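You operate a simulated robot arm through the tools that you are given. There is no shell and no other tool.

You run a simulated two-armed robot. Do the job below in one go: nothing can be reset, and whatever is moved stays where it is left.

JOB
Clear the stop by switching off and on, then fill the empty hollow.
Fine: pull the table out after.

Only the result counts: the job must be done as asked and must still hold three seconds after the hand-in. Knocking over, shifting, dropping, spilling or breaking anything else fails it.

ROBOT AND FRAMES
Two 7-joint arms with two-finger parallel grippers on one trunk that stands fixed in place. Base frame: the origin is at the foot of the trunk, x ahead of it, y to its left, z up. Lengths are in mm, angles in rad, forces in N, time in s.
The left shoulder is at [-82, 119, 851], the right one opposite. With the tool pointing down near the work surface each hand reaches from about 100 to 560 mm from the base axis, measured 20 degrees to its own side. Payload 3.43 kg a hand.
The tool frame of a hand sits at the grasp point between the pads (the TCP): z along the fingers, y along the line on which they close. The tips reach 30 mm beyond it. The gripper opens to 94 mm. The fingers are 28 mm wide and 10 mm thick; the gripper's body (50 by 96 mm) begins 55 mm behind the TCP.
Orientation is that of the tool frame in the base frame, as [roll, pitch, yaw] about the fixed x, y, z axes, in that order (R = Rz(yaw) Ry(pitch) Rx(roll)). With the fingers straight down and closing along the base's y, the tool's x points along the base's -x, its y along +y and its z along -z.

CONTROLS
- The arms move only by the tool jog_arm. It takes "left_increments", "right_increments" or both (then of equal length, played together; a hand with none holds still); each is a list of rows, each a list of 7 numbers: the shift along the base's x, y, z in cm, then the turn, a rotation vector about the base's x, y, z in rad, then the opening, from 0 (shut) to 1 (fully open). In form: [[tx, ty, tz, rx, ry, rz, jaw], ...]. A call has 1 to 20 rows; each row shifts and turns the commanded pose from where the row before left it. Each row takes 0.2 s and may step no farther than 50 mm and 0.15 rad from the row before; otherwise, or with a gripper value out of range, the whole call is refused. A pose out of reach is approached as far as the arm can. The call stops where the force on the tool passes 40 N (or 10 N more than at its start, if that is more) or the arm is blocked; 0.2 s more then pass. The fingers move at their own pace (about 153 mm/s each) and stop on an object; they squeeze with about 43 N. The grip force told is the motor's: it shows also when the fingers shut on nothing. Time passes only in rows, and 0.2 s behind the last, so rows that do not move let the fingers close. The reply holds the time, the measured pose of the TCP, the force on the tool along the base axes, the opening and the grip force, in the units named above and with some noise, with the torque about the TCP (base axes, N m) and any sound that the robot's microphone picked up, and new pictures: "pictures" is both (left out), scene, wrist or none (wrist: the cameras of the hands that moved).
- Cameras (640 x 400 px; columns grow to the right, rows downward): "scene" is now at [15.1, 54.1, 1560.8]; the picture's right is [0.69, -0.72, 0.00], its down [-0.53, -0.50, -0.68] and it looks along [0.49, 0.47, -0.73] (base axes); focal length 355 px, centre (320, 200). "left" rides on the left gripper at [76, -14, -103] in its tool frame; the picture's right is [0.18, 0.98, 0.00], its down [-0.75, 0.14, -0.64] and it looks along [-0.63, 0.12, 0.77] (tool axes); focal length 243 px, centre (320, 200). "right" rides on the right gripper at [76, 14, -102] in its tool frame; the picture's right is [-0.18, 0.98, 0.00], its down [-0.75, -0.14, -0.64] and it looks along [-0.63, -0.12, 0.77] (tool axes); focal length 243 px, centre (320, 200).
- lift_body(by): slides the trunk up (or, below 0, down) by that many mm; the arms and the scene camera ride with it, the base frame stays. It gives what a move gives, with no picture.
- turn_head(pan, tilt): turns the head with the scene camera to pan (to the left, within 2.496 rad either way) and tilt (down, from -0.506 to 1.204), counted from straight ahead of the robot. It gives what a move gives, and a new picture of the scene camera.
- pixel_to_xyz(camera, pixels): there is no depth. For up to 12 entries [column, row, z] of the newest picture of that camera ("zoom" is the newest enlarged one), the place [x, y] in the base frame at which the ray of that pixel passes the height z, good to about 2 mm. No time passes.
- enlarge(camera, box): a new picture of the part [left, top, right, bottom] of that camera's present view, enlarged. No time passes.
- finish_job(): hands the job in; it is judged then, once.

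Unless the task says otherwise, let go and move clear before handing in.

The tools are called after "Request:" as name(argument=value, ...) on one line, values as JSON. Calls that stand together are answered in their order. jog_arm: Moves the arms, as the interface text tells. Its arguments: {"type":"object","properties":{"left_increments":{"type":"array","items":{"type":"array","items":{"type":"number"}}},"right_increments":{"type":"array","items":{"type":"array","items":{"type":"number"}}},"pictures":{"type":"string","enum":["both","scene","wrist","none"]}},"required":[]} The other tools are called the same way: lift_body (by) slides the trunk up or down; turn_head (pan, tilt) turns the head that bears the scene camera; pixel_to_xyz (camera, pixels) gives the place at which the rays of pixels pass given heights; enlarge (camera, box) takes an enlarged picture of a part of a camera's view; finish_job () hands the job in.

At the start:

```text
time_s: 0.0
left_tool_pos: [260.3, 342.4, 1171.3]
left_tool_rot: [3.141, 0.0, -3.141]
left_contact_force: [-0.2, -0.1, 0.8]
left_moment: [0.0, -0.02, 0.0]
left_finger_gap: 93.9
left_gripper_force: 0.1
right_tool_pos: [295.6, 22.6, 1182.1]
right_tool_rot: [-3.141, 0.001, -3.14]
right_contact_force: [0.3, 0.7, -0.1]
right_moment: [-0.02, 0.01, 0.02]
right_finger_gap: 94.1
right_gripper_force: 0.1
trunk travel left (down, up): [-275.0, 60.0]
head pan, tilt: [0.764, 0.817]
```

scene: 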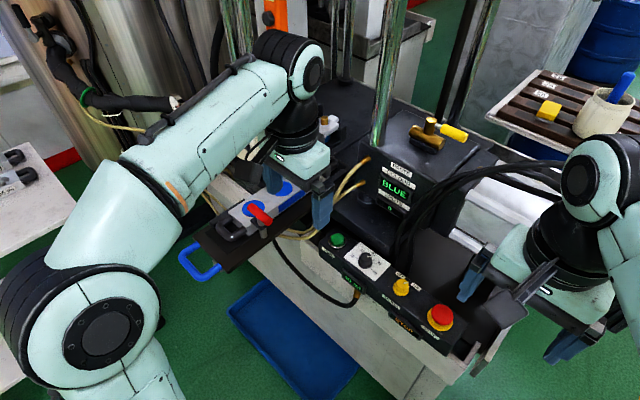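
right: 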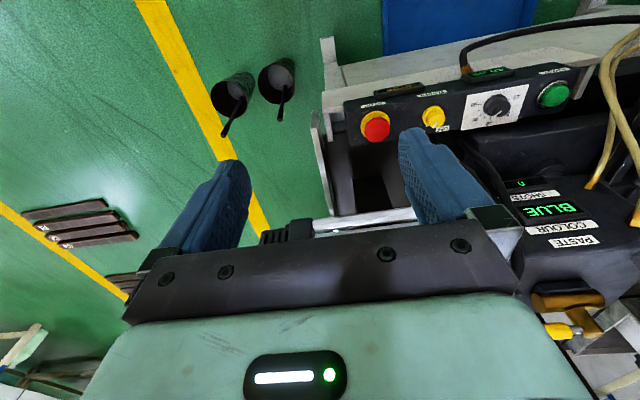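
left: 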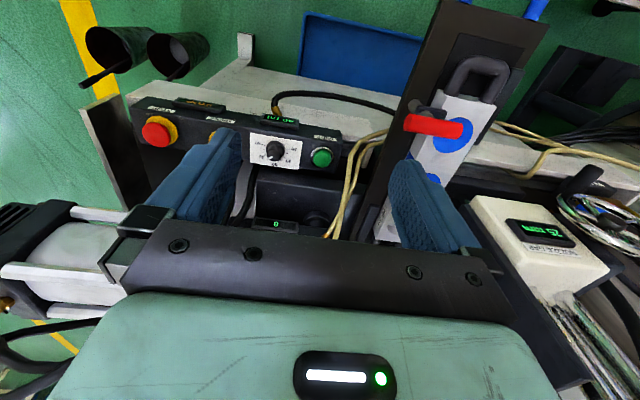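

The scene shows a moulding or pad-printing machine with a control panel: green button at (337,240), knob at (372,262), yellow at (401,287) and red at (440,317). A sliding table with hollows sits around (265,210). I'll enlarge several areas to read the labels before moving.

Request:
enlarge(camera="scene", box=[300, 210, 480, 350])

Request:
enlarge(camera="scene", box=[170, 140, 350, 290])

Request:
enlarge(camera="scene", box=[330, 100, 500, 230])

Request:
enlarge(camera="left", box=[80, 60, 360, 250])

Request:
enlarge(camera="left", box=[340, 0, 640, 330])

Request:
enlarge(camera="right", box=[320, 60, 640, 360])

```text
2.86 times, centred on (390, 280) of scene
```

zoom: 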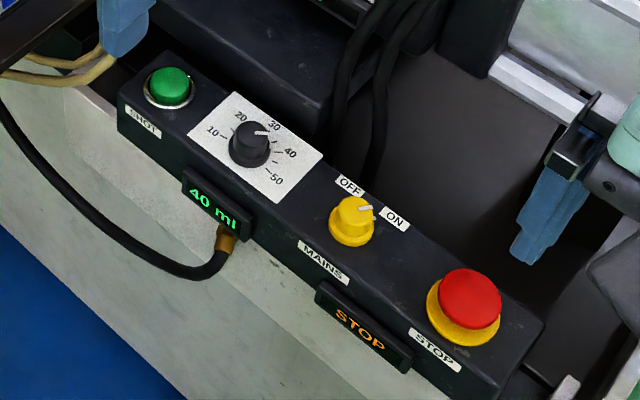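

```text
2.67 times, centred on (260, 215) of scene
```

zoom: 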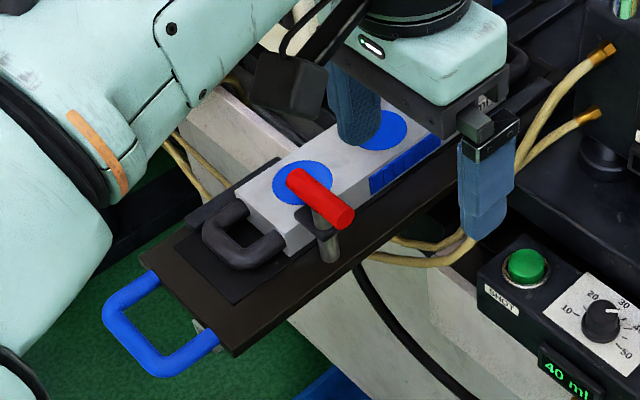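

```text
3.08 times, centred on (415, 165) of scene
```

zoom: 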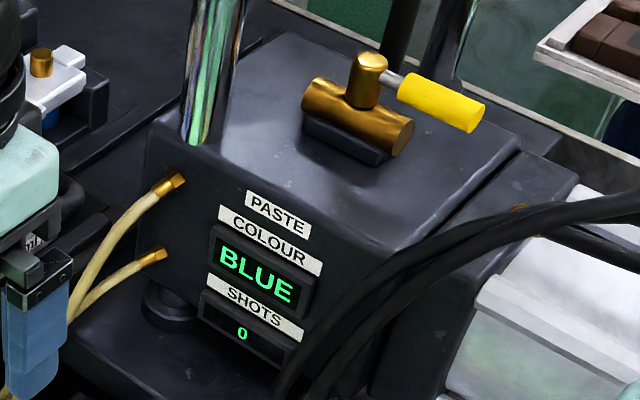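

```text
2.11 times, centred on (220, 155) of left
```

zoom: 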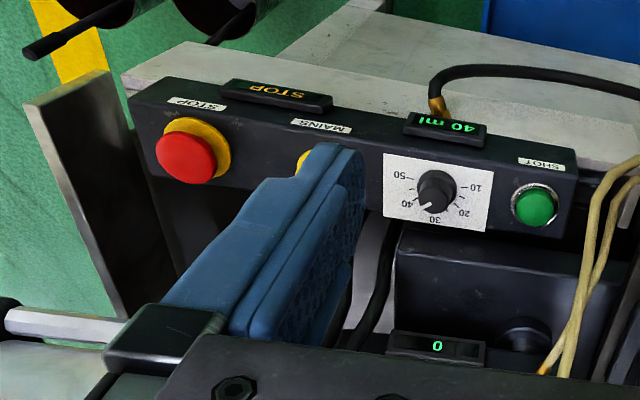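

```text
1.21 times, centred on (490, 165) of left
```

zoom: 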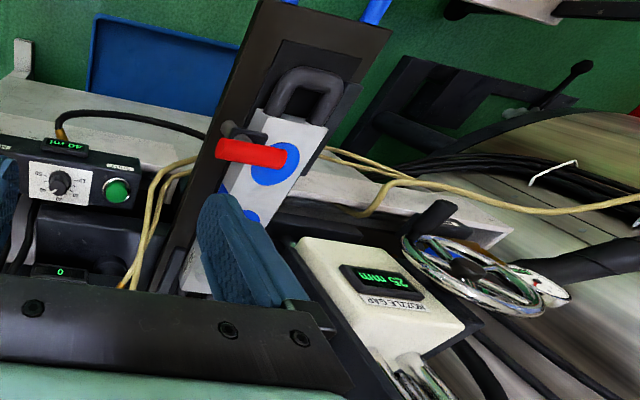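

```text
1.33 times, centred on (480, 210) of right
```

zoom: 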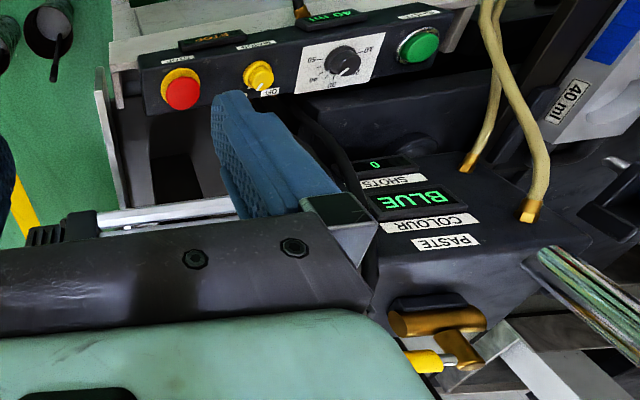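

The panel reads "STOP" with 40 ml set, the paste colour is BLUE, SHOTS is 0, and a "NOZZLE GAP 25 mm" display sits by a handwheel. I'll turn the head to see more of the machine and anything else written nearby.

Request:
turn_head(pan=1.2, tilt=0.7)

Request:
turn_head(pan=0.2, tilt=0.7)

Request:
turn_head(pan=0.75, tilt=0.4)

```text
time_s: 0.9
left_tool_pos: [260.4, 341.0, 1172.8]
left_tool_rot: [3.141, -0.001, 3.141]
left_contact_force: [0.2, 0.0, 0.0]
left_moment: [0.01, 0.0, -0.01]
left_finger_gap: 94.2
left_gripper_force: 0.1
right_tool_pos: [296.6, 23.5, 1180.9]
right_tool_rot: [3.141, -0.001, 3.141]
right_contact_force: [-1.8, 0.6, -0.5]
right_moment: [-0.02, 0.02, 0.0]
right_finger_gap: 93.8
right_gripper_force: 0.1
trunk travel left (down, up): [-275.0, 60.0]
head pan, tilt: [1.201, 0.7]
```

scene: 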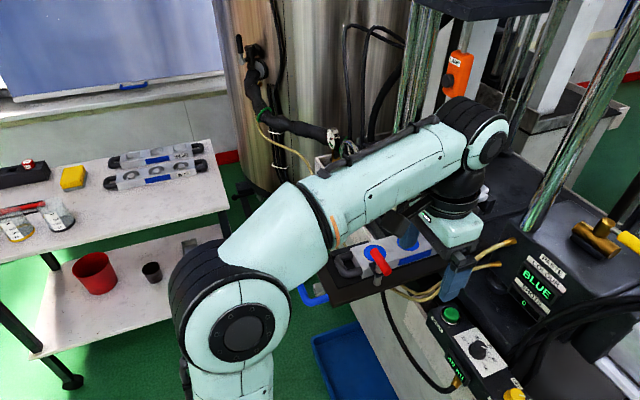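

```text
time_s: 2.2
left_tool_pos: [260.6, 341.0, 1173.2]
left_tool_rot: [-3.141, 0.0, 3.141]
left_contact_force: [0.8, 0.3, -0.4]
left_moment: [0.02, 0.02, 0.01]
left_finger_gap: 94.0
left_gripper_force: 0.0
right_tool_pos: [297.3, 21.2, 1181.9]
right_tool_rot: [-3.141, -0.001, -3.141]
right_contact_force: [0.7, 0.6, -0.2]
right_moment: [0.01, 0.01, 0.0]
right_finger_gap: 93.8
right_gripper_force: 0.0
trunk travel left (down, up): [-275.0, 60.0]
head pan, tilt: [0.201, 0.7]
```

scene: 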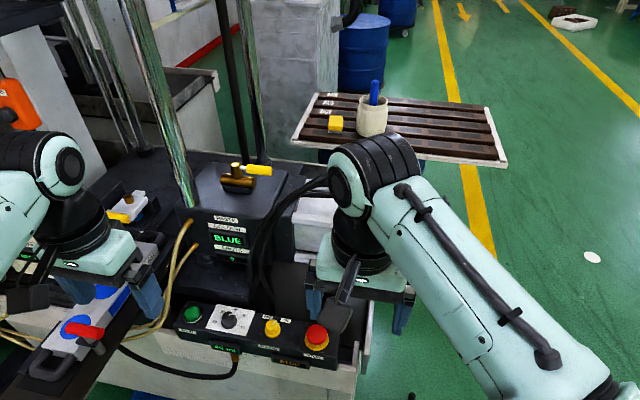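

```text
time_s: 3.1
left_tool_pos: [261.3, 340.9, 1172.9]
left_tool_rot: [-3.142, 0.0, -3.141]
left_contact_force: [0.0, -0.2, -0.8]
left_moment: [-0.01, 0.01, 0.02]
left_finger_gap: 94.0
left_gripper_force: 0.0
right_tool_pos: [296.4, 21.7, 1181.5]
right_tool_rot: [3.141, 0.0, -3.14]
right_contact_force: [-0.2, -0.4, 0.5]
right_moment: [0.02, 0.02, -0.02]
right_finger_gap: 94.0
right_gripper_force: 0.0
trunk travel left (down, up): [-275.0, 60.0]
head pan, tilt: [0.75, 0.4]
```

scene: 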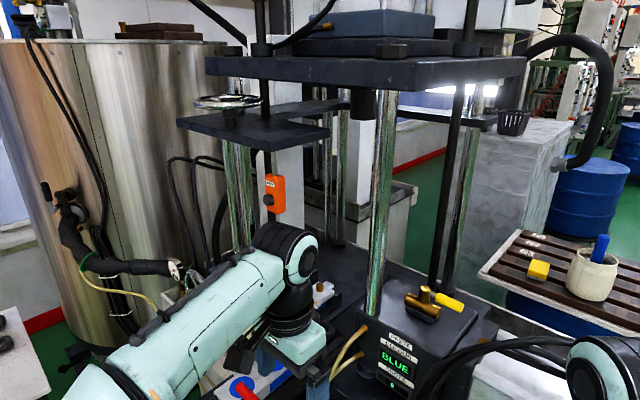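

The left arm hides the mould on the slide table. I'll move both hands up and back, clear of the machine, to open up the view.

Request:
jog_arm(left_increments=[[0, 0, 4, 0, 0, 0, 1], [0, 0, 4, 0, 0, 0, 1], [-3, 0, 2, 0, 0, 0, 1], [-4, 0, 0, 0, 0, 0, 1], [-4, 0, 0, 0, 0, 0, 1], [0, 4, 0, 0, 0, 0, 1], [0, 4, 0, 0, 0, 0, 1]], right_increments=[[0, 0, 4, 0, 0, 0, 1], [0, 0, 4, 0, 0, 0, 1], [0, -4, 2, 0, 0, 0, 1], [0, -4, 0, 0, 0, 0, 1], [0, -4, 0, 0, 0, 0, 1], [-4, -4, 0, 0, 0, 0, 1], [-4, -4, 0, 0, 0, 0, 1]], pictures="both")

Request:
turn_head(pan=0.75, tilt=0.75)

```text
refused: row 6 steps farther than a row can; nothing moved
```

```text
time_s: 4.0
left_tool_pos: [260.1, 341.3, 1173.1]
left_tool_rot: [3.141, 0.0, -3.142]
left_contact_force: [0.2, 0.7, 0.3]
left_moment: [0.0, 0.02, 0.02]
left_finger_gap: 94.0
left_gripper_force: 0.1
right_tool_pos: [297.4, 23.0, 1182.2]
right_tool_rot: [3.141, 0.0, -3.141]
right_contact_force: [0.4, 0.1, 0.4]
right_moment: [-0.01, 0.03, 0.01]
right_finger_gap: 94.3
right_gripper_force: 0.1
trunk travel left (down, up): [-275.0, 60.0]
head pan, tilt: [0.75, 0.75]
```

scene: 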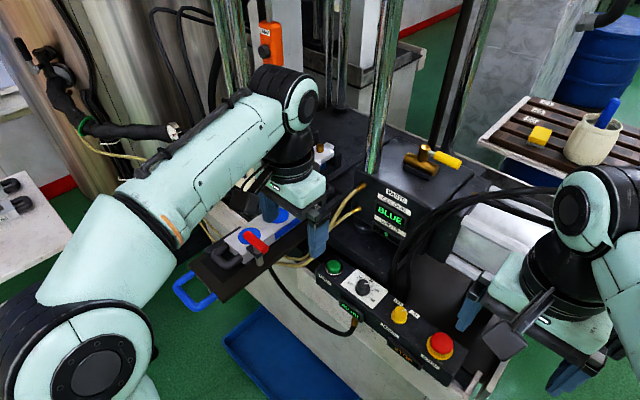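

The move was refused because one step was too large (5.66 cm), so I'll retry with smaller steps.

Request:
jog_arm(left_increments=[[0, 0, 4, 0, 0, 0, 1], [0, 0, 4, 0, 0, 0, 1], [-3, 0, 2, 0, 0, 0, 1], [-4, 0, 0, 0, 0, 0, 1], [-4, 0, 0, 0, 0, 0, 1], [0, 4, 0, 0, 0, 0, 1], [0, 4, 0, 0, 0, 0, 1]], right_increments=[[0, 0, 4, 0, 0, 0, 1], [0, 0, 4, 0, 0, 0, 1], [0, -4, 2, 0, 0, 0, 1], [0, -4, 0, 0, 0, 0, 1], [0, -4, 0, 0, 0, 0, 1], [-3, -3, 0, 0, 0, 0, 1], [-3, -3, 0, 0, 0, 0, 1]], pictures="both")

```text
time_s: 5.6
left_tool_pos: [150.2, 424.3, 1265.5]
left_tool_rot: [3.14, 0.0, -3.14]
left_contact_force: [-0.6, -1.0, 0.2]
left_moment: [0.02, -0.01, 0.04]
left_finger_gap: 93.9
left_gripper_force: 0.2
left hand out of reach, approached as far as the arm can: row 2, 3
right_tool_pos: [236.4, -141.0, 1242.8]
right_tool_rot: [3.141, 0.001, -3.139]
right_contact_force: [-0.1, 0.4, 0.8]
right_moment: [0.05, 0.0, 0.01]
right_finger_gap: 93.8
right_gripper_force: 0.1
right hand out of reach, approached as far as the arm can: row 2, 3
trunk travel left (down, up): [-275.0, 60.0]
head pan, tilt: [0.75, 0.75]
```

scene: 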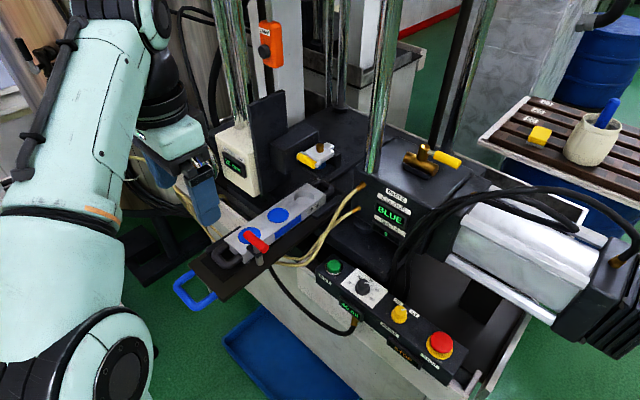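
right: 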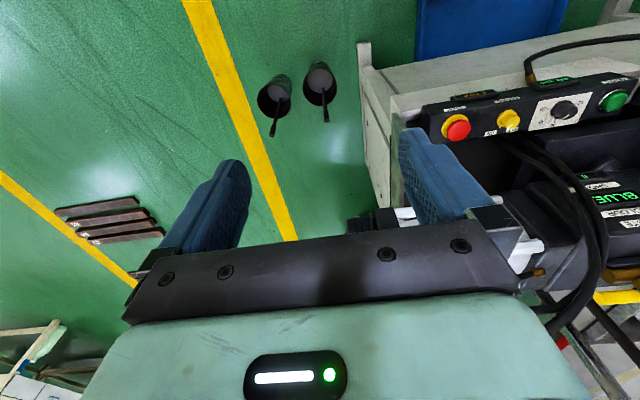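
left: 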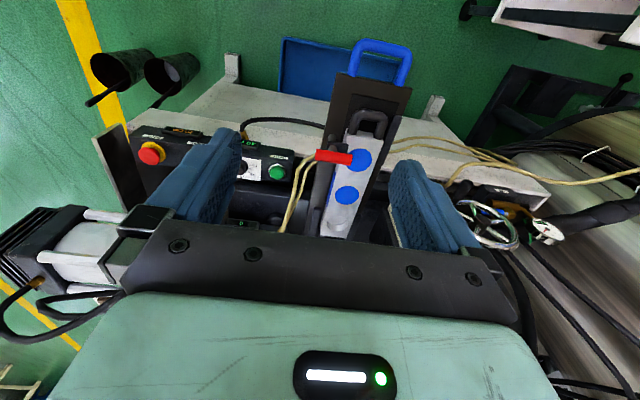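

Request:
enlarge(camera="scene", box=[160, 100, 360, 300])

Request:
enlarge(camera="scene", box=[230, 120, 350, 240])

Request:
enlarge(camera="left", box=[240, 30, 460, 250])

Request:
enlarge(camera="scene", box=[300, 120, 480, 380])

Request:
enlarge(camera="scene", box=[470, 60, 640, 220])

```text
2.00 times, centred on (260, 200) of scene
```

zoom: 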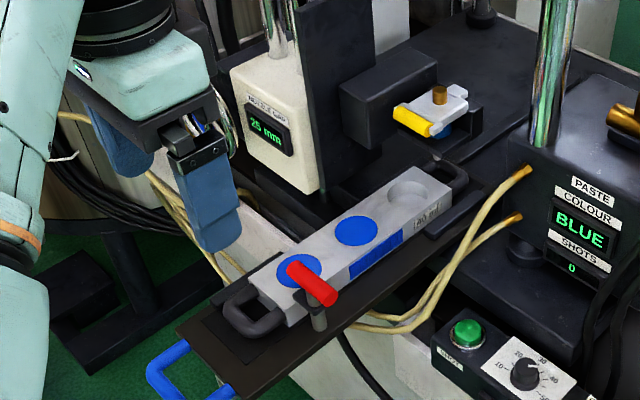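

```text
3.33 times, centred on (290, 180) of scene
```

zoom: 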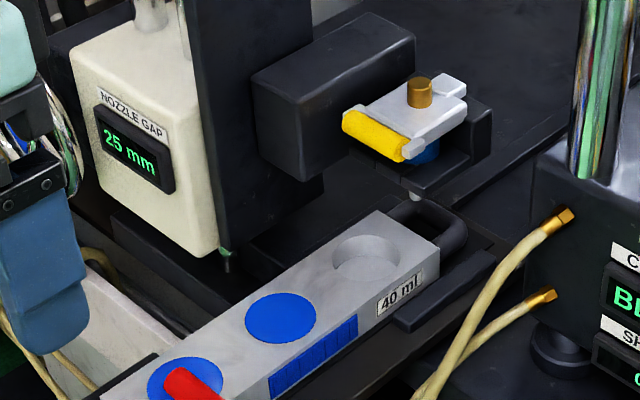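

```text
1.82 times, centred on (350, 140) of left
```

zoom: 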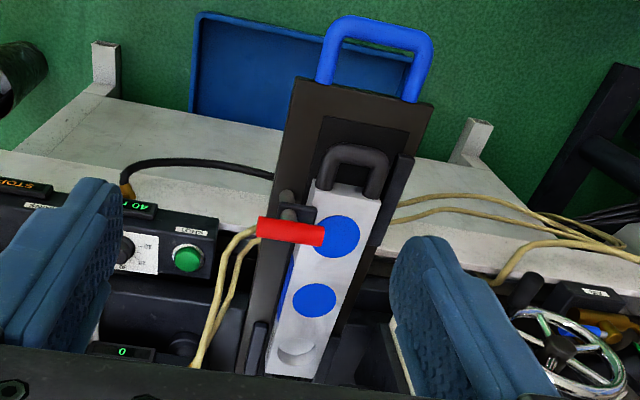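

```text
1.54 times, centred on (390, 250) of scene
```

zoom: 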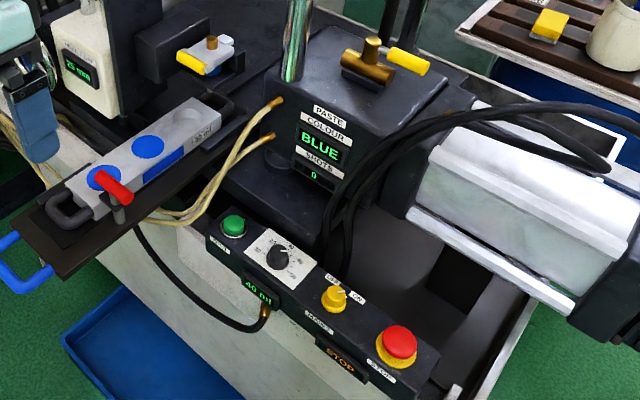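

```text
2.50 times, centred on (555, 140) of scene
```

zoom: 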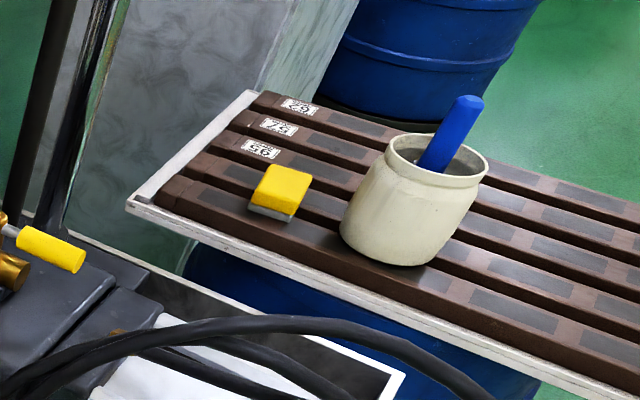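

Now the mould is visible: two hollows are filled blue, and the third, near the nozzle, is empty with a "40 ml" label beside it. I'll get rays from both cameras to triangulate heights.

Request:
pixel_to_xyz(camera="scene", pixels=[[334, 266, 900], [334, 266, 700], [440, 341, 900], [440, 341, 700], [253, 236, 900], [253, 236, 700], [278, 215, 900], [278, 215, 700], [175, 288, 900], [175, 288, 700], [307, 197, 900], [307, 197, 700]])

Request:
pixel_to_xyz(camera="left", pixels=[[277, 171, 900], [277, 171, 700], [151, 153, 900], [151, 153, 700], [358, 161, 900], [358, 161, 700], [347, 195, 900], [347, 195, 700], [365, 42, 900], [365, 42, 700], [337, 222, 900], [337, 222, 700]])

Request:
enlarge(camera="scene", box=[180, 200, 300, 320])

Request:
enlarge(camera="scene", box=[220, 0, 380, 100])

Request:
enlarge(camera="left", box=[290, 110, 390, 240])

Request:
enlarge(camera="left", box=[440, 150, 600, 250])

```text
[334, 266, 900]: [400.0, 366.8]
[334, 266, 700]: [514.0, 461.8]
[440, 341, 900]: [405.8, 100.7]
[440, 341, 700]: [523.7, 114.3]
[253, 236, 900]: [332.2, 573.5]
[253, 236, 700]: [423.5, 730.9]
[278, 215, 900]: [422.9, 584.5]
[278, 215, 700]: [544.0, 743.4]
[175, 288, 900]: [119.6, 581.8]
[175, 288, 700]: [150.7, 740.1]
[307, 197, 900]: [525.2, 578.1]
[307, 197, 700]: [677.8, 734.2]
```

```text
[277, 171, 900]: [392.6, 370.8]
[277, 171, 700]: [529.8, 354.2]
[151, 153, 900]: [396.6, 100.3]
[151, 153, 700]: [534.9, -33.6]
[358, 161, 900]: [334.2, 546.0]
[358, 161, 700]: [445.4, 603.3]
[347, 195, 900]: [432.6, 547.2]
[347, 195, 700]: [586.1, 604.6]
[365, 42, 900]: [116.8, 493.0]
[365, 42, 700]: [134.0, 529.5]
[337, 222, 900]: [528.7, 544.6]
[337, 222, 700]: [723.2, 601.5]
```

```text
3.33 times, centred on (240, 260) of scene
```

zoom: 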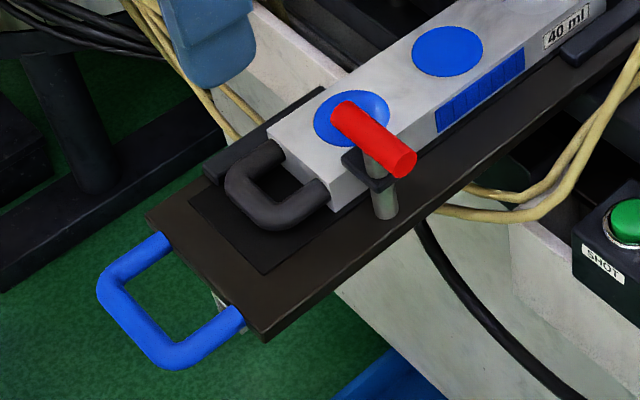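

```text
4.00 times, centred on (300, 50) of scene
```

zoom: 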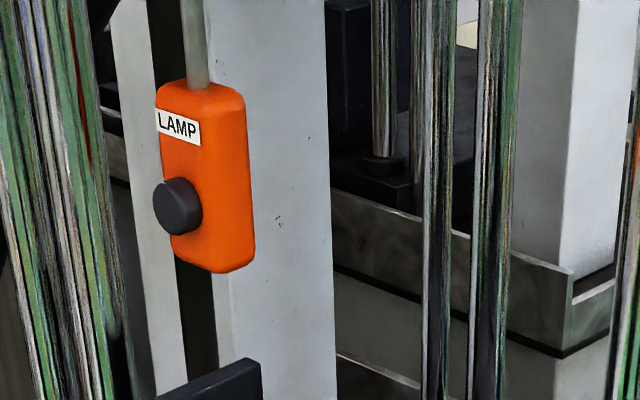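

```text
3.08 times, centred on (340, 175) of left
```

zoom: 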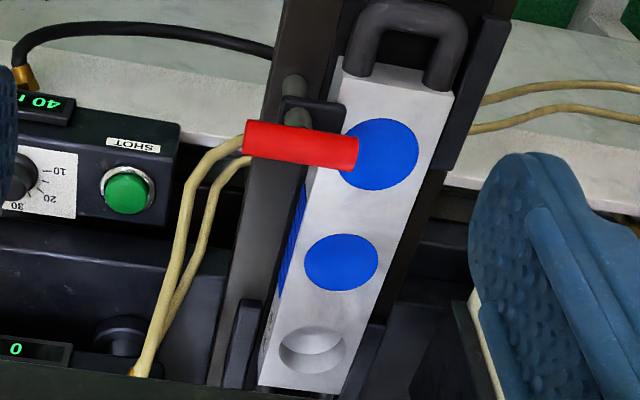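

```text
4.00 times, centred on (520, 200) of left
```

zoom: 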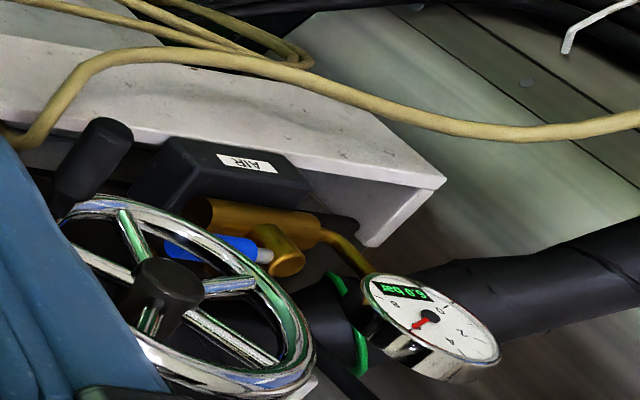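

The mould top is near z≈965, with the hollows running along x at about 306, 380 and 470 and y≈527. I'll check where the nozzle tip lies relative to the empty hollow and look closer at the nozzle and side shelves.

Request:
pixel_to_xyz(camera="scene", pixels=[[318.6, 178.5, 990], [318.6, 178.5, 970], [307.5, 197.4, 965], [278, 215, 965], [250, 235, 965], [172, 285, 950], [192, 305, 950], [172, 285, 930], [192, 305, 930]])

Request:
enlarge(camera="scene", box=[280, 130, 360, 210])

Request:
enlarge(camera="scene", box=[200, 110, 280, 190])

Request:
enlarge(camera="scene", box=[310, 240, 470, 360])

Request:
turn_head(pan=1.5, tilt=0.6)

```text
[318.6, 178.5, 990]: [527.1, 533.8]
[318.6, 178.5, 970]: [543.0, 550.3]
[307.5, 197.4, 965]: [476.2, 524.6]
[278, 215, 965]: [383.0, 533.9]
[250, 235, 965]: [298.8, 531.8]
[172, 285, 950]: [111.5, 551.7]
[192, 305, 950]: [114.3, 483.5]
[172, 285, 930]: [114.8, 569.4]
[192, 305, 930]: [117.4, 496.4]
```

```text
5.00 times, centred on (320, 170) of scene
```

zoom: 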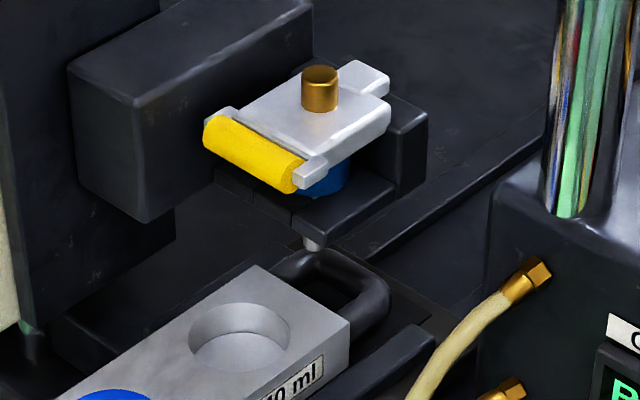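

```text
5.00 times, centred on (240, 150) of scene
```

zoom: 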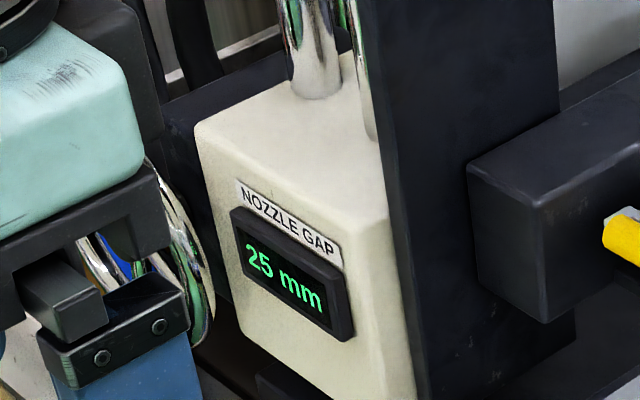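

```text
3.33 times, centred on (390, 300) of scene
```

zoom: 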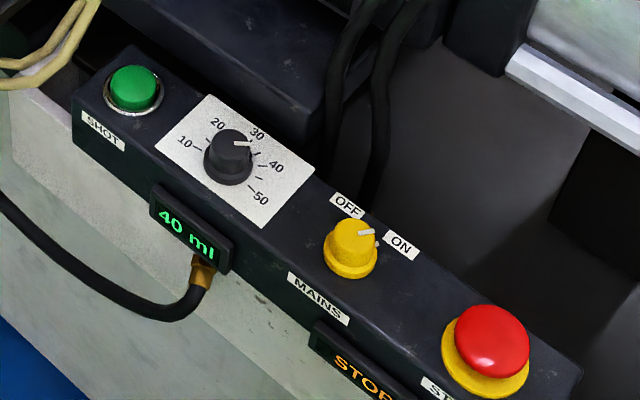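

```text
time_s: 6.7
left_tool_pos: [151.5, 426.0, 1265.9]
left_tool_rot: [-3.141, 0.0, -3.14]
left_contact_force: [0.5, 0.8, -0.3]
left_moment: [0.01, 0.01, 0.01]
left_finger_gap: 94.1
left_gripper_force: 0.0
right_tool_pos: [237.1, -139.8, 1241.7]
right_tool_rot: [3.141, -0.001, 3.142]
right_contact_force: [0.3, 0.0, -0.2]
right_moment: [0.0, -0.02, 0.0]
right_finger_gap: 94.3
right_gripper_force: 0.1
trunk travel left (down, up): [-275.0, 60.0]
head pan, tilt: [1.499, 0.6]
```

scene: 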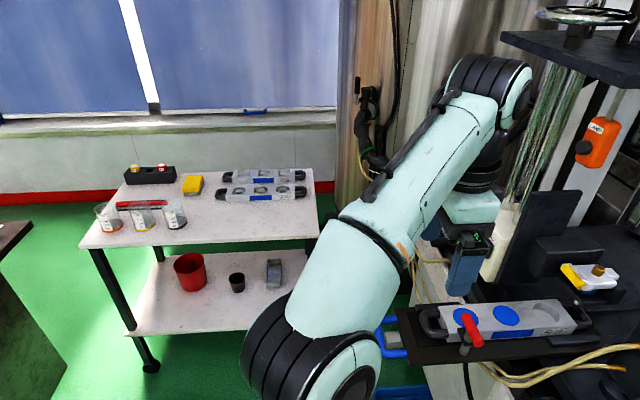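

The nozzle tip seems to lie about 50 mm farther in (x≈527) than the empty hollow (x≈476), though heights are still uncertain. I'll move the left wrist camera nearer for a close look at the nozzle and mould, and zoom in on the shelf.

Request:
enlarge(camera="scene", box=[80, 140, 330, 300])

Request:
enlarge(camera="scene", box=[400, 220, 640, 370])

Request:
jog_arm(left_increments=[[0, 4, 0, 0, 0, 0, 1], [0, 4, -2, 0, 0, 0, 1], [3, 0, -2, 0, 0, 0, 1], [3, 0, -2, 0, 0, 0, 1], [0, 0, -2, 0, 0, 0, 1]], pictures="both")

```text
2.50 times, centred on (205, 220) of scene
```

zoom: 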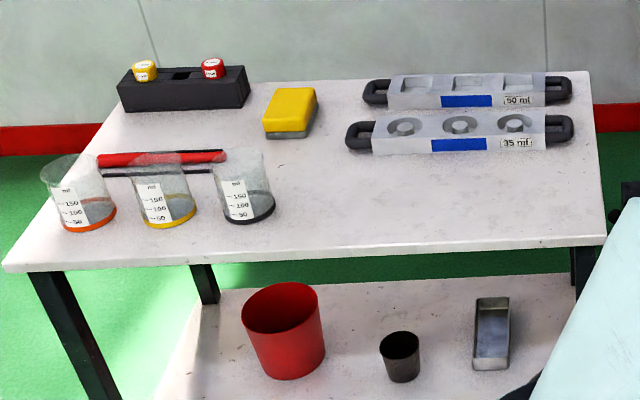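

```text
2.67 times, centred on (520, 295) of scene
```

zoom: 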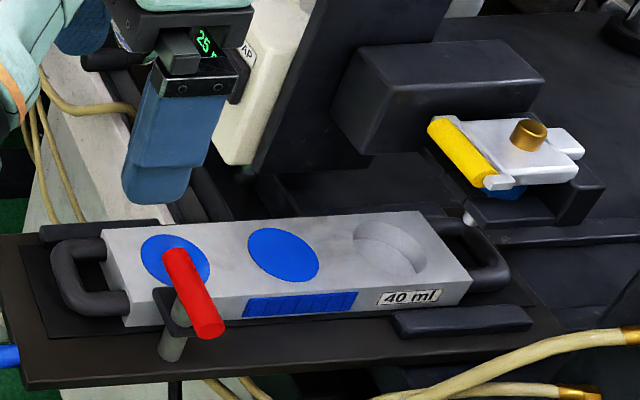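

```text
time_s: 7.9
left_tool_pos: [213.7, 497.5, 1178.6]
left_tool_rot: [3.14, -0.001, 3.14]
left_contact_force: [0.4, -0.4, 0.0]
left_moment: [-0.01, 0.04, 0.01]
left_finger_gap: 94.0
left_gripper_force: 0.1
left hand out of reach, approached as far as the arm can: row 1
right_tool_pos: [238.7, -142.2, 1242.6]
right_tool_rot: [3.139, -0.001, -3.141]
right_contact_force: [-0.1, -0.4, 0.1]
right_moment: [0.01, -0.01, 0.02]
right_finger_gap: 94.2
right_gripper_force: 0.1
trunk travel left (down, up): [-275.0, 60.0]
head pan, tilt: [1.499, 0.6]
```

scene: 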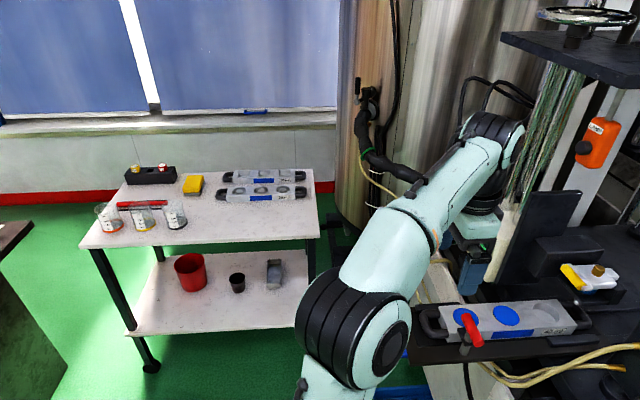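
left: 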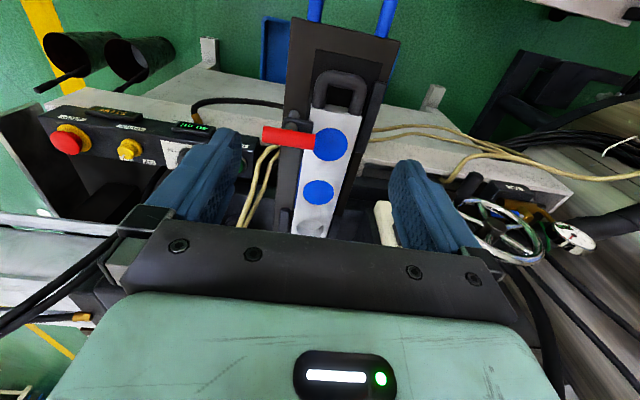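

The wrist picture is upside-down with the far side at the bottom, so the gripper body hides the nozzle. I'll tilt the left hand forward so the nozzle shows between the fingers.

Request:
jog_arm(left_increments=[[0, 0, 0, 0, -0.15, 0, 1], [0, 0, 0, 0, -0.15, 0, 1], [0, 0, 0, 0, -0.15, 0, 1], [-2, 0, 2, 0, -0.1, 0, 1]], pictures="wrist")

Request:
enlarge(camera="left", box=[220, 60, 440, 240])

```text
time_s: 8.9
left_tool_pos: [195.7, 494.5, 1198.4]
left_tool_rot: [-3.141, 0.553, -3.141]
left_contact_force: [0.2, 0.8, 0.5]
left_moment: [0.01, -0.01, 0.03]
left_finger_gap: 94.1
left_gripper_force: 0.1
right_tool_pos: [237.6, -140.0, 1243.7]
right_tool_rot: [3.141, 0.003, -3.141]
right_contact_force: [1.2, -0.6, 0.5]
right_moment: [0.02, -0.01, 0.01]
right_finger_gap: 93.8
right_gripper_force: 0.0
trunk travel left (down, up): [-275.0, 60.0]
head pan, tilt: [1.499, 0.6]
```

left: 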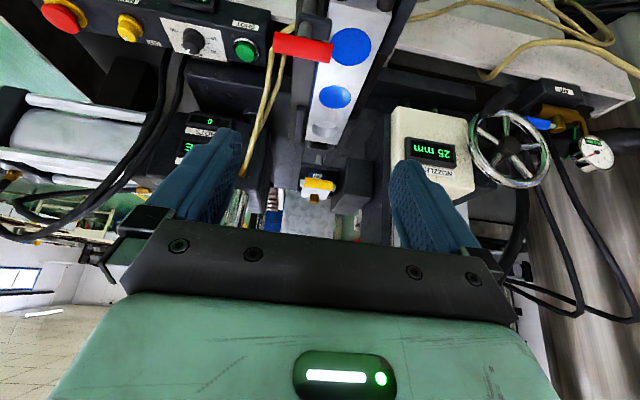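

```text
2.22 times, centred on (330, 150) of left
```

zoom: 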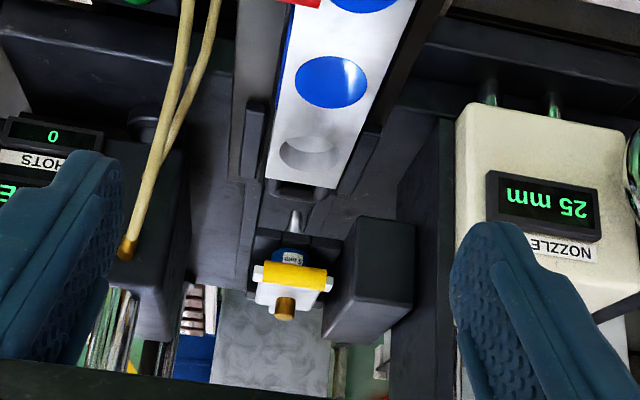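

The nozzle (blue body, conical tip, small label) is visible at (320,180) beyond the mould end. I'll zoom in to read its label.

Request:
enlarge(camera="left", box=[290, 140, 350, 220])

Request:
enlarge(camera="left", box=[160, 100, 260, 200])

Request:
pixel_to_xyz(camera="left", pixels=[[323, 156, 1000], [323, 156, 900], [351, 46, 960], [351, 46, 900], [335, 97, 960], [335, 97, 900], [327, 128, 960], [327, 128, 900]])

Request:
turn_head(pan=0.75, tilt=0.75)

```text
5.00 times, centred on (320, 180) of left
```

zoom: 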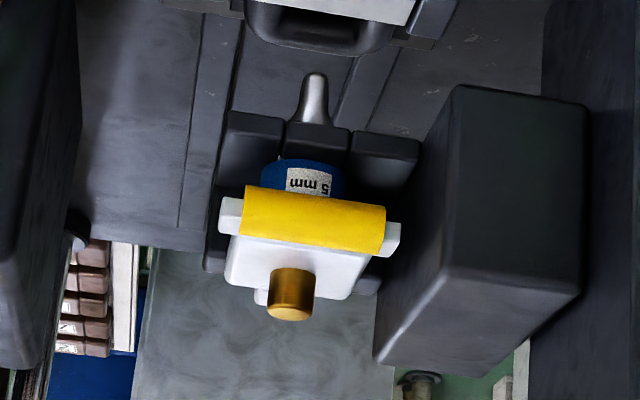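

```text
4.00 times, centred on (210, 150) of left
```

zoom: 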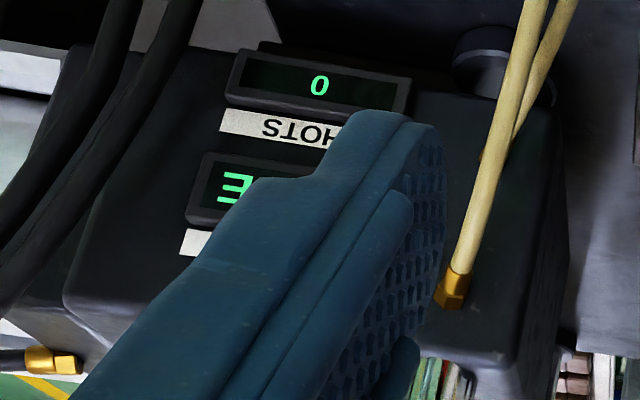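

```text
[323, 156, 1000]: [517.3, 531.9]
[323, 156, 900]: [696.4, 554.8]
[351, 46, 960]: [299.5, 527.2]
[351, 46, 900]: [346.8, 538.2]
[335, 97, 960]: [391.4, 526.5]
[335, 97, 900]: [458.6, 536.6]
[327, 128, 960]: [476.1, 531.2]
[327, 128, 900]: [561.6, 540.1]
```

```text
time_s: 10.0
left_tool_pos: [197.7, 495.3, 1197.1]
left_tool_rot: [3.141, 0.55, 3.141]
left_contact_force: [0.3, -0.4, 0.4]
left_moment: [0.02, 0.02, 0.01]
left_finger_gap: 93.9
left_gripper_force: 0.0
right_tool_pos: [237.9, -141.0, 1242.1]
right_tool_rot: [-3.141, -0.001, 3.141]
right_contact_force: [0.3, 0.6, 0.2]
right_moment: [0.03, 0.02, -0.01]
right_finger_gap: 94.1
right_gripper_force: 0.0
trunk travel left (down, up): [-275.0, 60.0]
head pan, tilt: [0.75, 0.75]
```

scene: 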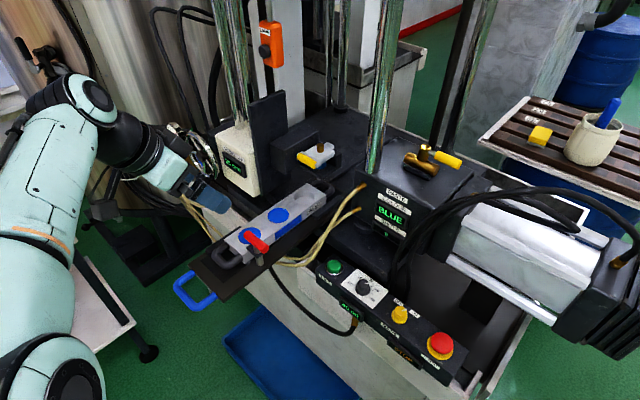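

The nozzle tip is at about [524, 532, 993], while the empty hollow's centre is at x≈476, so the table probably has to go in about 48 mm. Before that I'll bring the right wrist camera over the panel to locate the knobs, and also zoom on the red clamp.

Request:
enlarge(camera="scene", box=[220, 200, 300, 270])

Request:
jog_arm(right_increments=[[0, 4, 0, 0, 0, 0, 1], [0, 4, 0, 0, 0, 0, 1], [0, 4, -2, 0, 0, 0, 1], [1, 4, -2, 0, 0, 0, 1], [1, 4, -2, 0, 0, 0, 1], [1, 4, -2, 0, 0, 0, 1], [1, 4, -2, 0, 0, 0, 1], [0, 4, -2, 0, 0, 0, 1]], pictures="both")

```text
5.71 times, centred on (260, 235) of scene
```

zoom: 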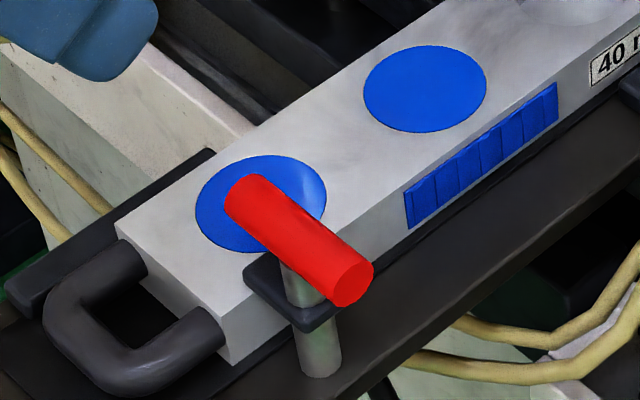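

```text
time_s: 11.8
left_tool_pos: [196.9, 496.0, 1197.4]
left_tool_rot: [3.14, 0.55, -3.142]
left_contact_force: [0.6, 0.6, -0.1]
left_moment: [0.0, -0.04, -0.02]
left_finger_gap: 94.1
left_gripper_force: 0.0
right_tool_pos: [274.4, 182.7, 1119.0]
right_tool_rot: [-3.139, 0.001, 3.141]
right_contact_force: [0.6, -0.7, -0.7]
right_moment: [0.0, 0.01, 0.0]
right_finger_gap: 94.1
right_gripper_force: 0.1
trunk travel left (down, up): [-275.0, 60.0]
head pan, tilt: [0.75, 0.75]
```

scene: 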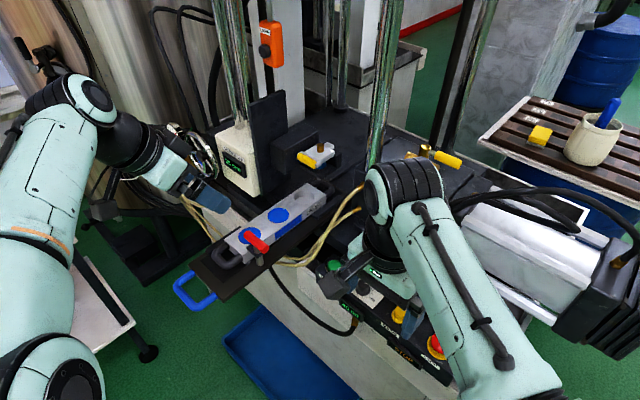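
right: 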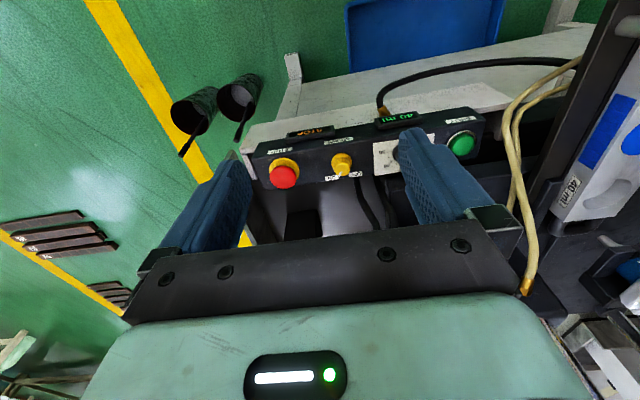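

From the right wrist view, red is at (283,176), the yellow mains knob at (342,163) and green at (461,145). I'll get rays from both cameras for the panel controls.

Request:
enlarge(camera="right", box=[250, 100, 400, 200])

Request:
pixel_to_xyz(camera="right", pixels=[[283, 176, 900], [283, 176, 850], [342, 162, 900], [342, 162, 850], [461, 145, 900], [461, 145, 850]])

Request:
pixel_to_xyz(camera="left", pixels=[[63, 16, 900], [63, 16, 850], [130, 27, 900], [130, 27, 850], [246, 49, 900], [246, 49, 850]])

Request:
enlarge(camera="left", box=[30, 0, 280, 100])

```text
4.00 times, centred on (325, 150) of right
```

zoom: 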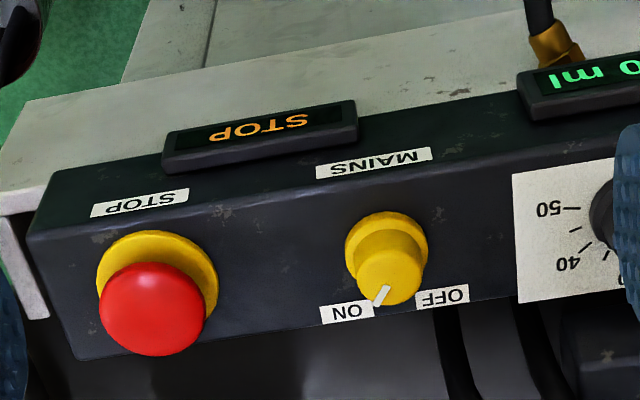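

```text
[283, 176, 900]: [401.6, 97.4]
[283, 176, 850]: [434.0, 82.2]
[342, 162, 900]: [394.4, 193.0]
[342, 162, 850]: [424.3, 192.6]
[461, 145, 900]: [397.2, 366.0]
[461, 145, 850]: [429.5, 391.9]
```

```text
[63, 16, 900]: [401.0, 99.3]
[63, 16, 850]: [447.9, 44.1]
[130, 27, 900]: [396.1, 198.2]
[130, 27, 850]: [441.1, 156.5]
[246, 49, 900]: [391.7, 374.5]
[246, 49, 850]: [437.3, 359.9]
```

```text
2.56 times, centred on (155, 50) of left
```

zoom: 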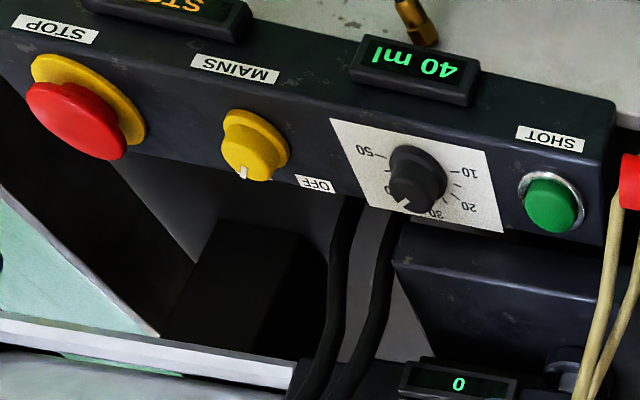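

All panel controls triangulate consistently: stop about [403, 97, 898], mains about [400, 193, 893] and shot about [403, 371, 889]. The mains pointer is at ON and OFF lies on its +y side. I'll refine the knob top and the label positions to get the turn angle and panel tilt.

Request:
pixel_to_xyz(camera="right", pixels=[[342.7, 169.5, 900], [342.7, 169.5, 880], [341.7, 161.7, 880], [341.7, 161.7, 860], [331.7, 178, 870], [331.7, 178, 850], [356.2, 174, 870], [356.2, 174, 850], [280, 151, 870], [338, 141, 870], [258, 157, 870], [264, 188, 870]])

Request:
pixel_to_xyz(camera="left", pixels=[[126.5, 35.5, 900], [126.5, 35.5, 880], [129.6, 26, 880], [129.6, 26, 860], [159, 19, 870], [219, 31, 870], [226, 63, 870], [172.6, 52, 870]])

Request:
enlarge(camera="right", box=[310, 130, 380, 190])

```text
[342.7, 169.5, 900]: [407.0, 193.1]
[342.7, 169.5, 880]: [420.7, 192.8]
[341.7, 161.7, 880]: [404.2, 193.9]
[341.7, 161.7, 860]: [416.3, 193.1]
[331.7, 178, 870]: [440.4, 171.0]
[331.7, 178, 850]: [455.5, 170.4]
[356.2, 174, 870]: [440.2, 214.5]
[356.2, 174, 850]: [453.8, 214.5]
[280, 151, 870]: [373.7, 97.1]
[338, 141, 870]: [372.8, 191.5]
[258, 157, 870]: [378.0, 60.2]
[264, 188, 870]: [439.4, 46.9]
```

```text
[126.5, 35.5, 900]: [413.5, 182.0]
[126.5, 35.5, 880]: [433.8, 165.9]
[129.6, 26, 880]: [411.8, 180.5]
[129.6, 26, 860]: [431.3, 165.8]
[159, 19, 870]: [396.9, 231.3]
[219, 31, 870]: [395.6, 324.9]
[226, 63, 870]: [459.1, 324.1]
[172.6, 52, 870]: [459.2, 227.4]
```

```text
6.67 times, centred on (345, 160) of right
```

zoom: 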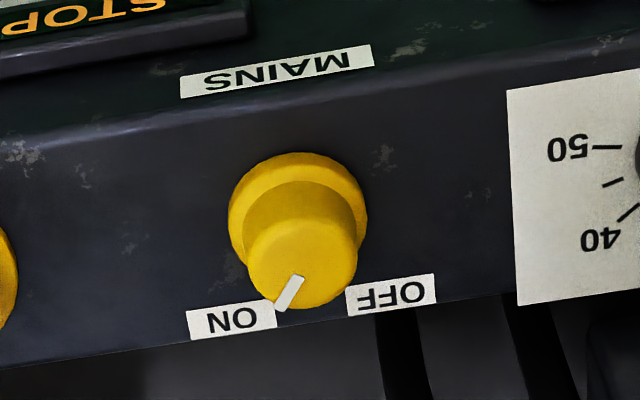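

The mains knob works out as a roughly 26 mm cylinder at [399, 193], top z≈911, above a collar at about z≈888, with ON and OFF about ±35° either side of +x. I'll bring the right hand above it, pre-rotated by -0.56 rad so the turn to OFF is symmetric, and check clearance to the cables.

Request:
jog_arm(right_increments=[[3.2, 0.3, -3, 0, 0, -0.14, 1], [3.1, 0.3, -3, 0, 0, -0.14, 1], [3.1, 0.2, -3, 0, 0, -0.14, 1], [3.1, 0.2, -3, 0, 0, -0.14, 0.8]], pictures="both")

Request:
enlarge(camera="right", box=[200, 60, 460, 240])

Request:
enlarge(camera="scene", box=[320, 160, 520, 330])

```text
time_s: 12.8
left_tool_pos: [196.6, 495.2, 1197.1]
left_tool_rot: [-3.142, 0.551, 3.141]
left_contact_force: [0.2, 0.6, -0.9]
left_moment: [0.0, 0.03, 0.02]
left_finger_gap: 93.8
left_gripper_force: 0.1
right_tool_pos: [401.9, 189.6, 999.6]
right_tool_rot: [-3.139, 0.0, 2.579]
right_contact_force: [0.0, 0.2, 1.2]
right_moment: [-0.01, -0.01, 0.01]
right_finger_gap: 75.3
right_gripper_force: 0.1
right hand out of reach, approached as far as the arm can: row 4
trunk travel left (down, up): [-275.0, 60.0]
head pan, tilt: [0.75, 0.75]
```

scene: 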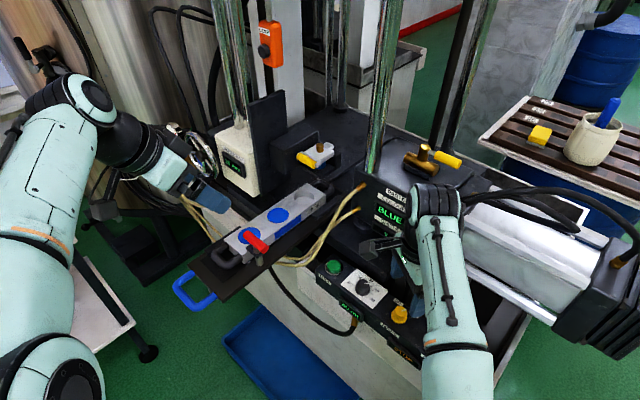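
right: 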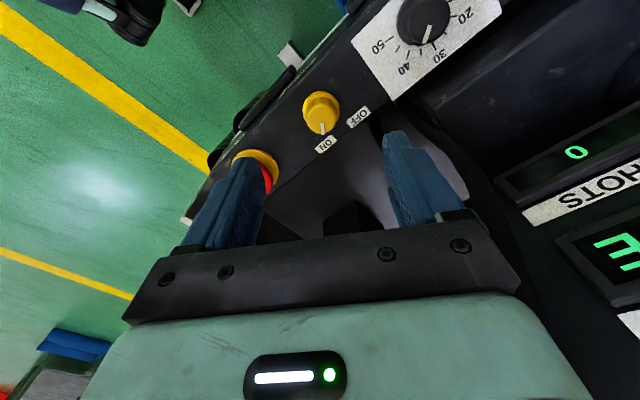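

```text
2.22 times, centred on (330, 150) of right
```

zoom: 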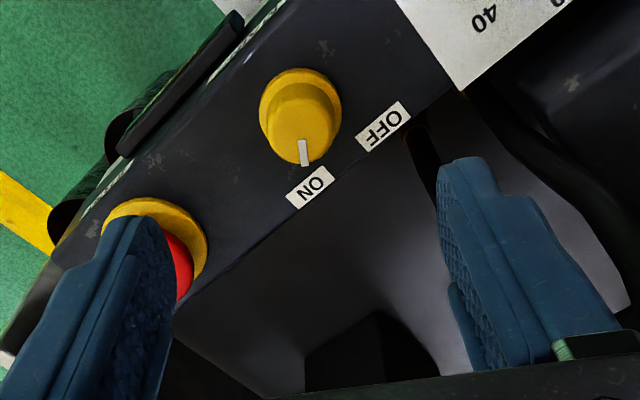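

```text
2.35 times, centred on (420, 245) of scene
```

zoom: 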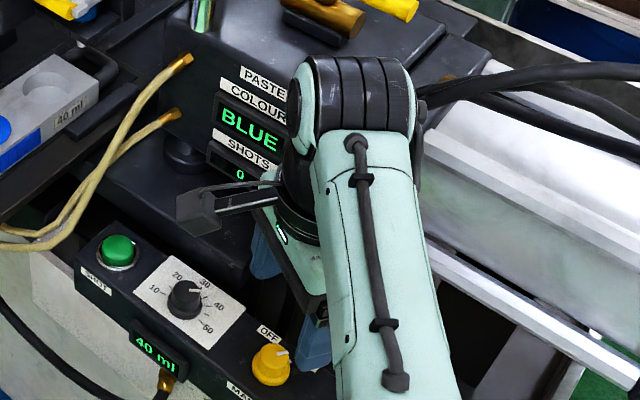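

The knob now shows at about (322,118), with no cable close to the fingers. The last row was just at the edge of reach, so I'll check the knob's position again from this closer view.

Request:
enlarge(camera="right", box=[290, 80, 390, 160])

Request:
pixel_to_xyz(camera="right", pixels=[[322, 118, 911], [322, 118, 900], [321, 108, 888], [321, 108, 880], [262, 175, 898], [426, 22, 900]])

```text
5.00 times, centred on (340, 120) of right
```

zoom: 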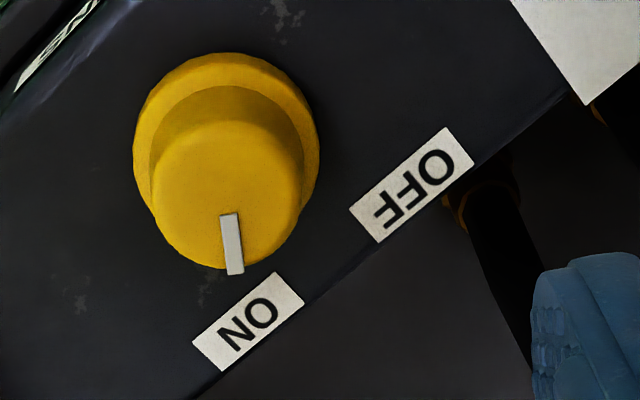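

```text
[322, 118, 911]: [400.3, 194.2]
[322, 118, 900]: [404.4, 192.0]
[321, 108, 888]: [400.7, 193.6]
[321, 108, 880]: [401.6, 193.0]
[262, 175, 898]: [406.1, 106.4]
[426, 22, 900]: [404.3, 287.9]
```

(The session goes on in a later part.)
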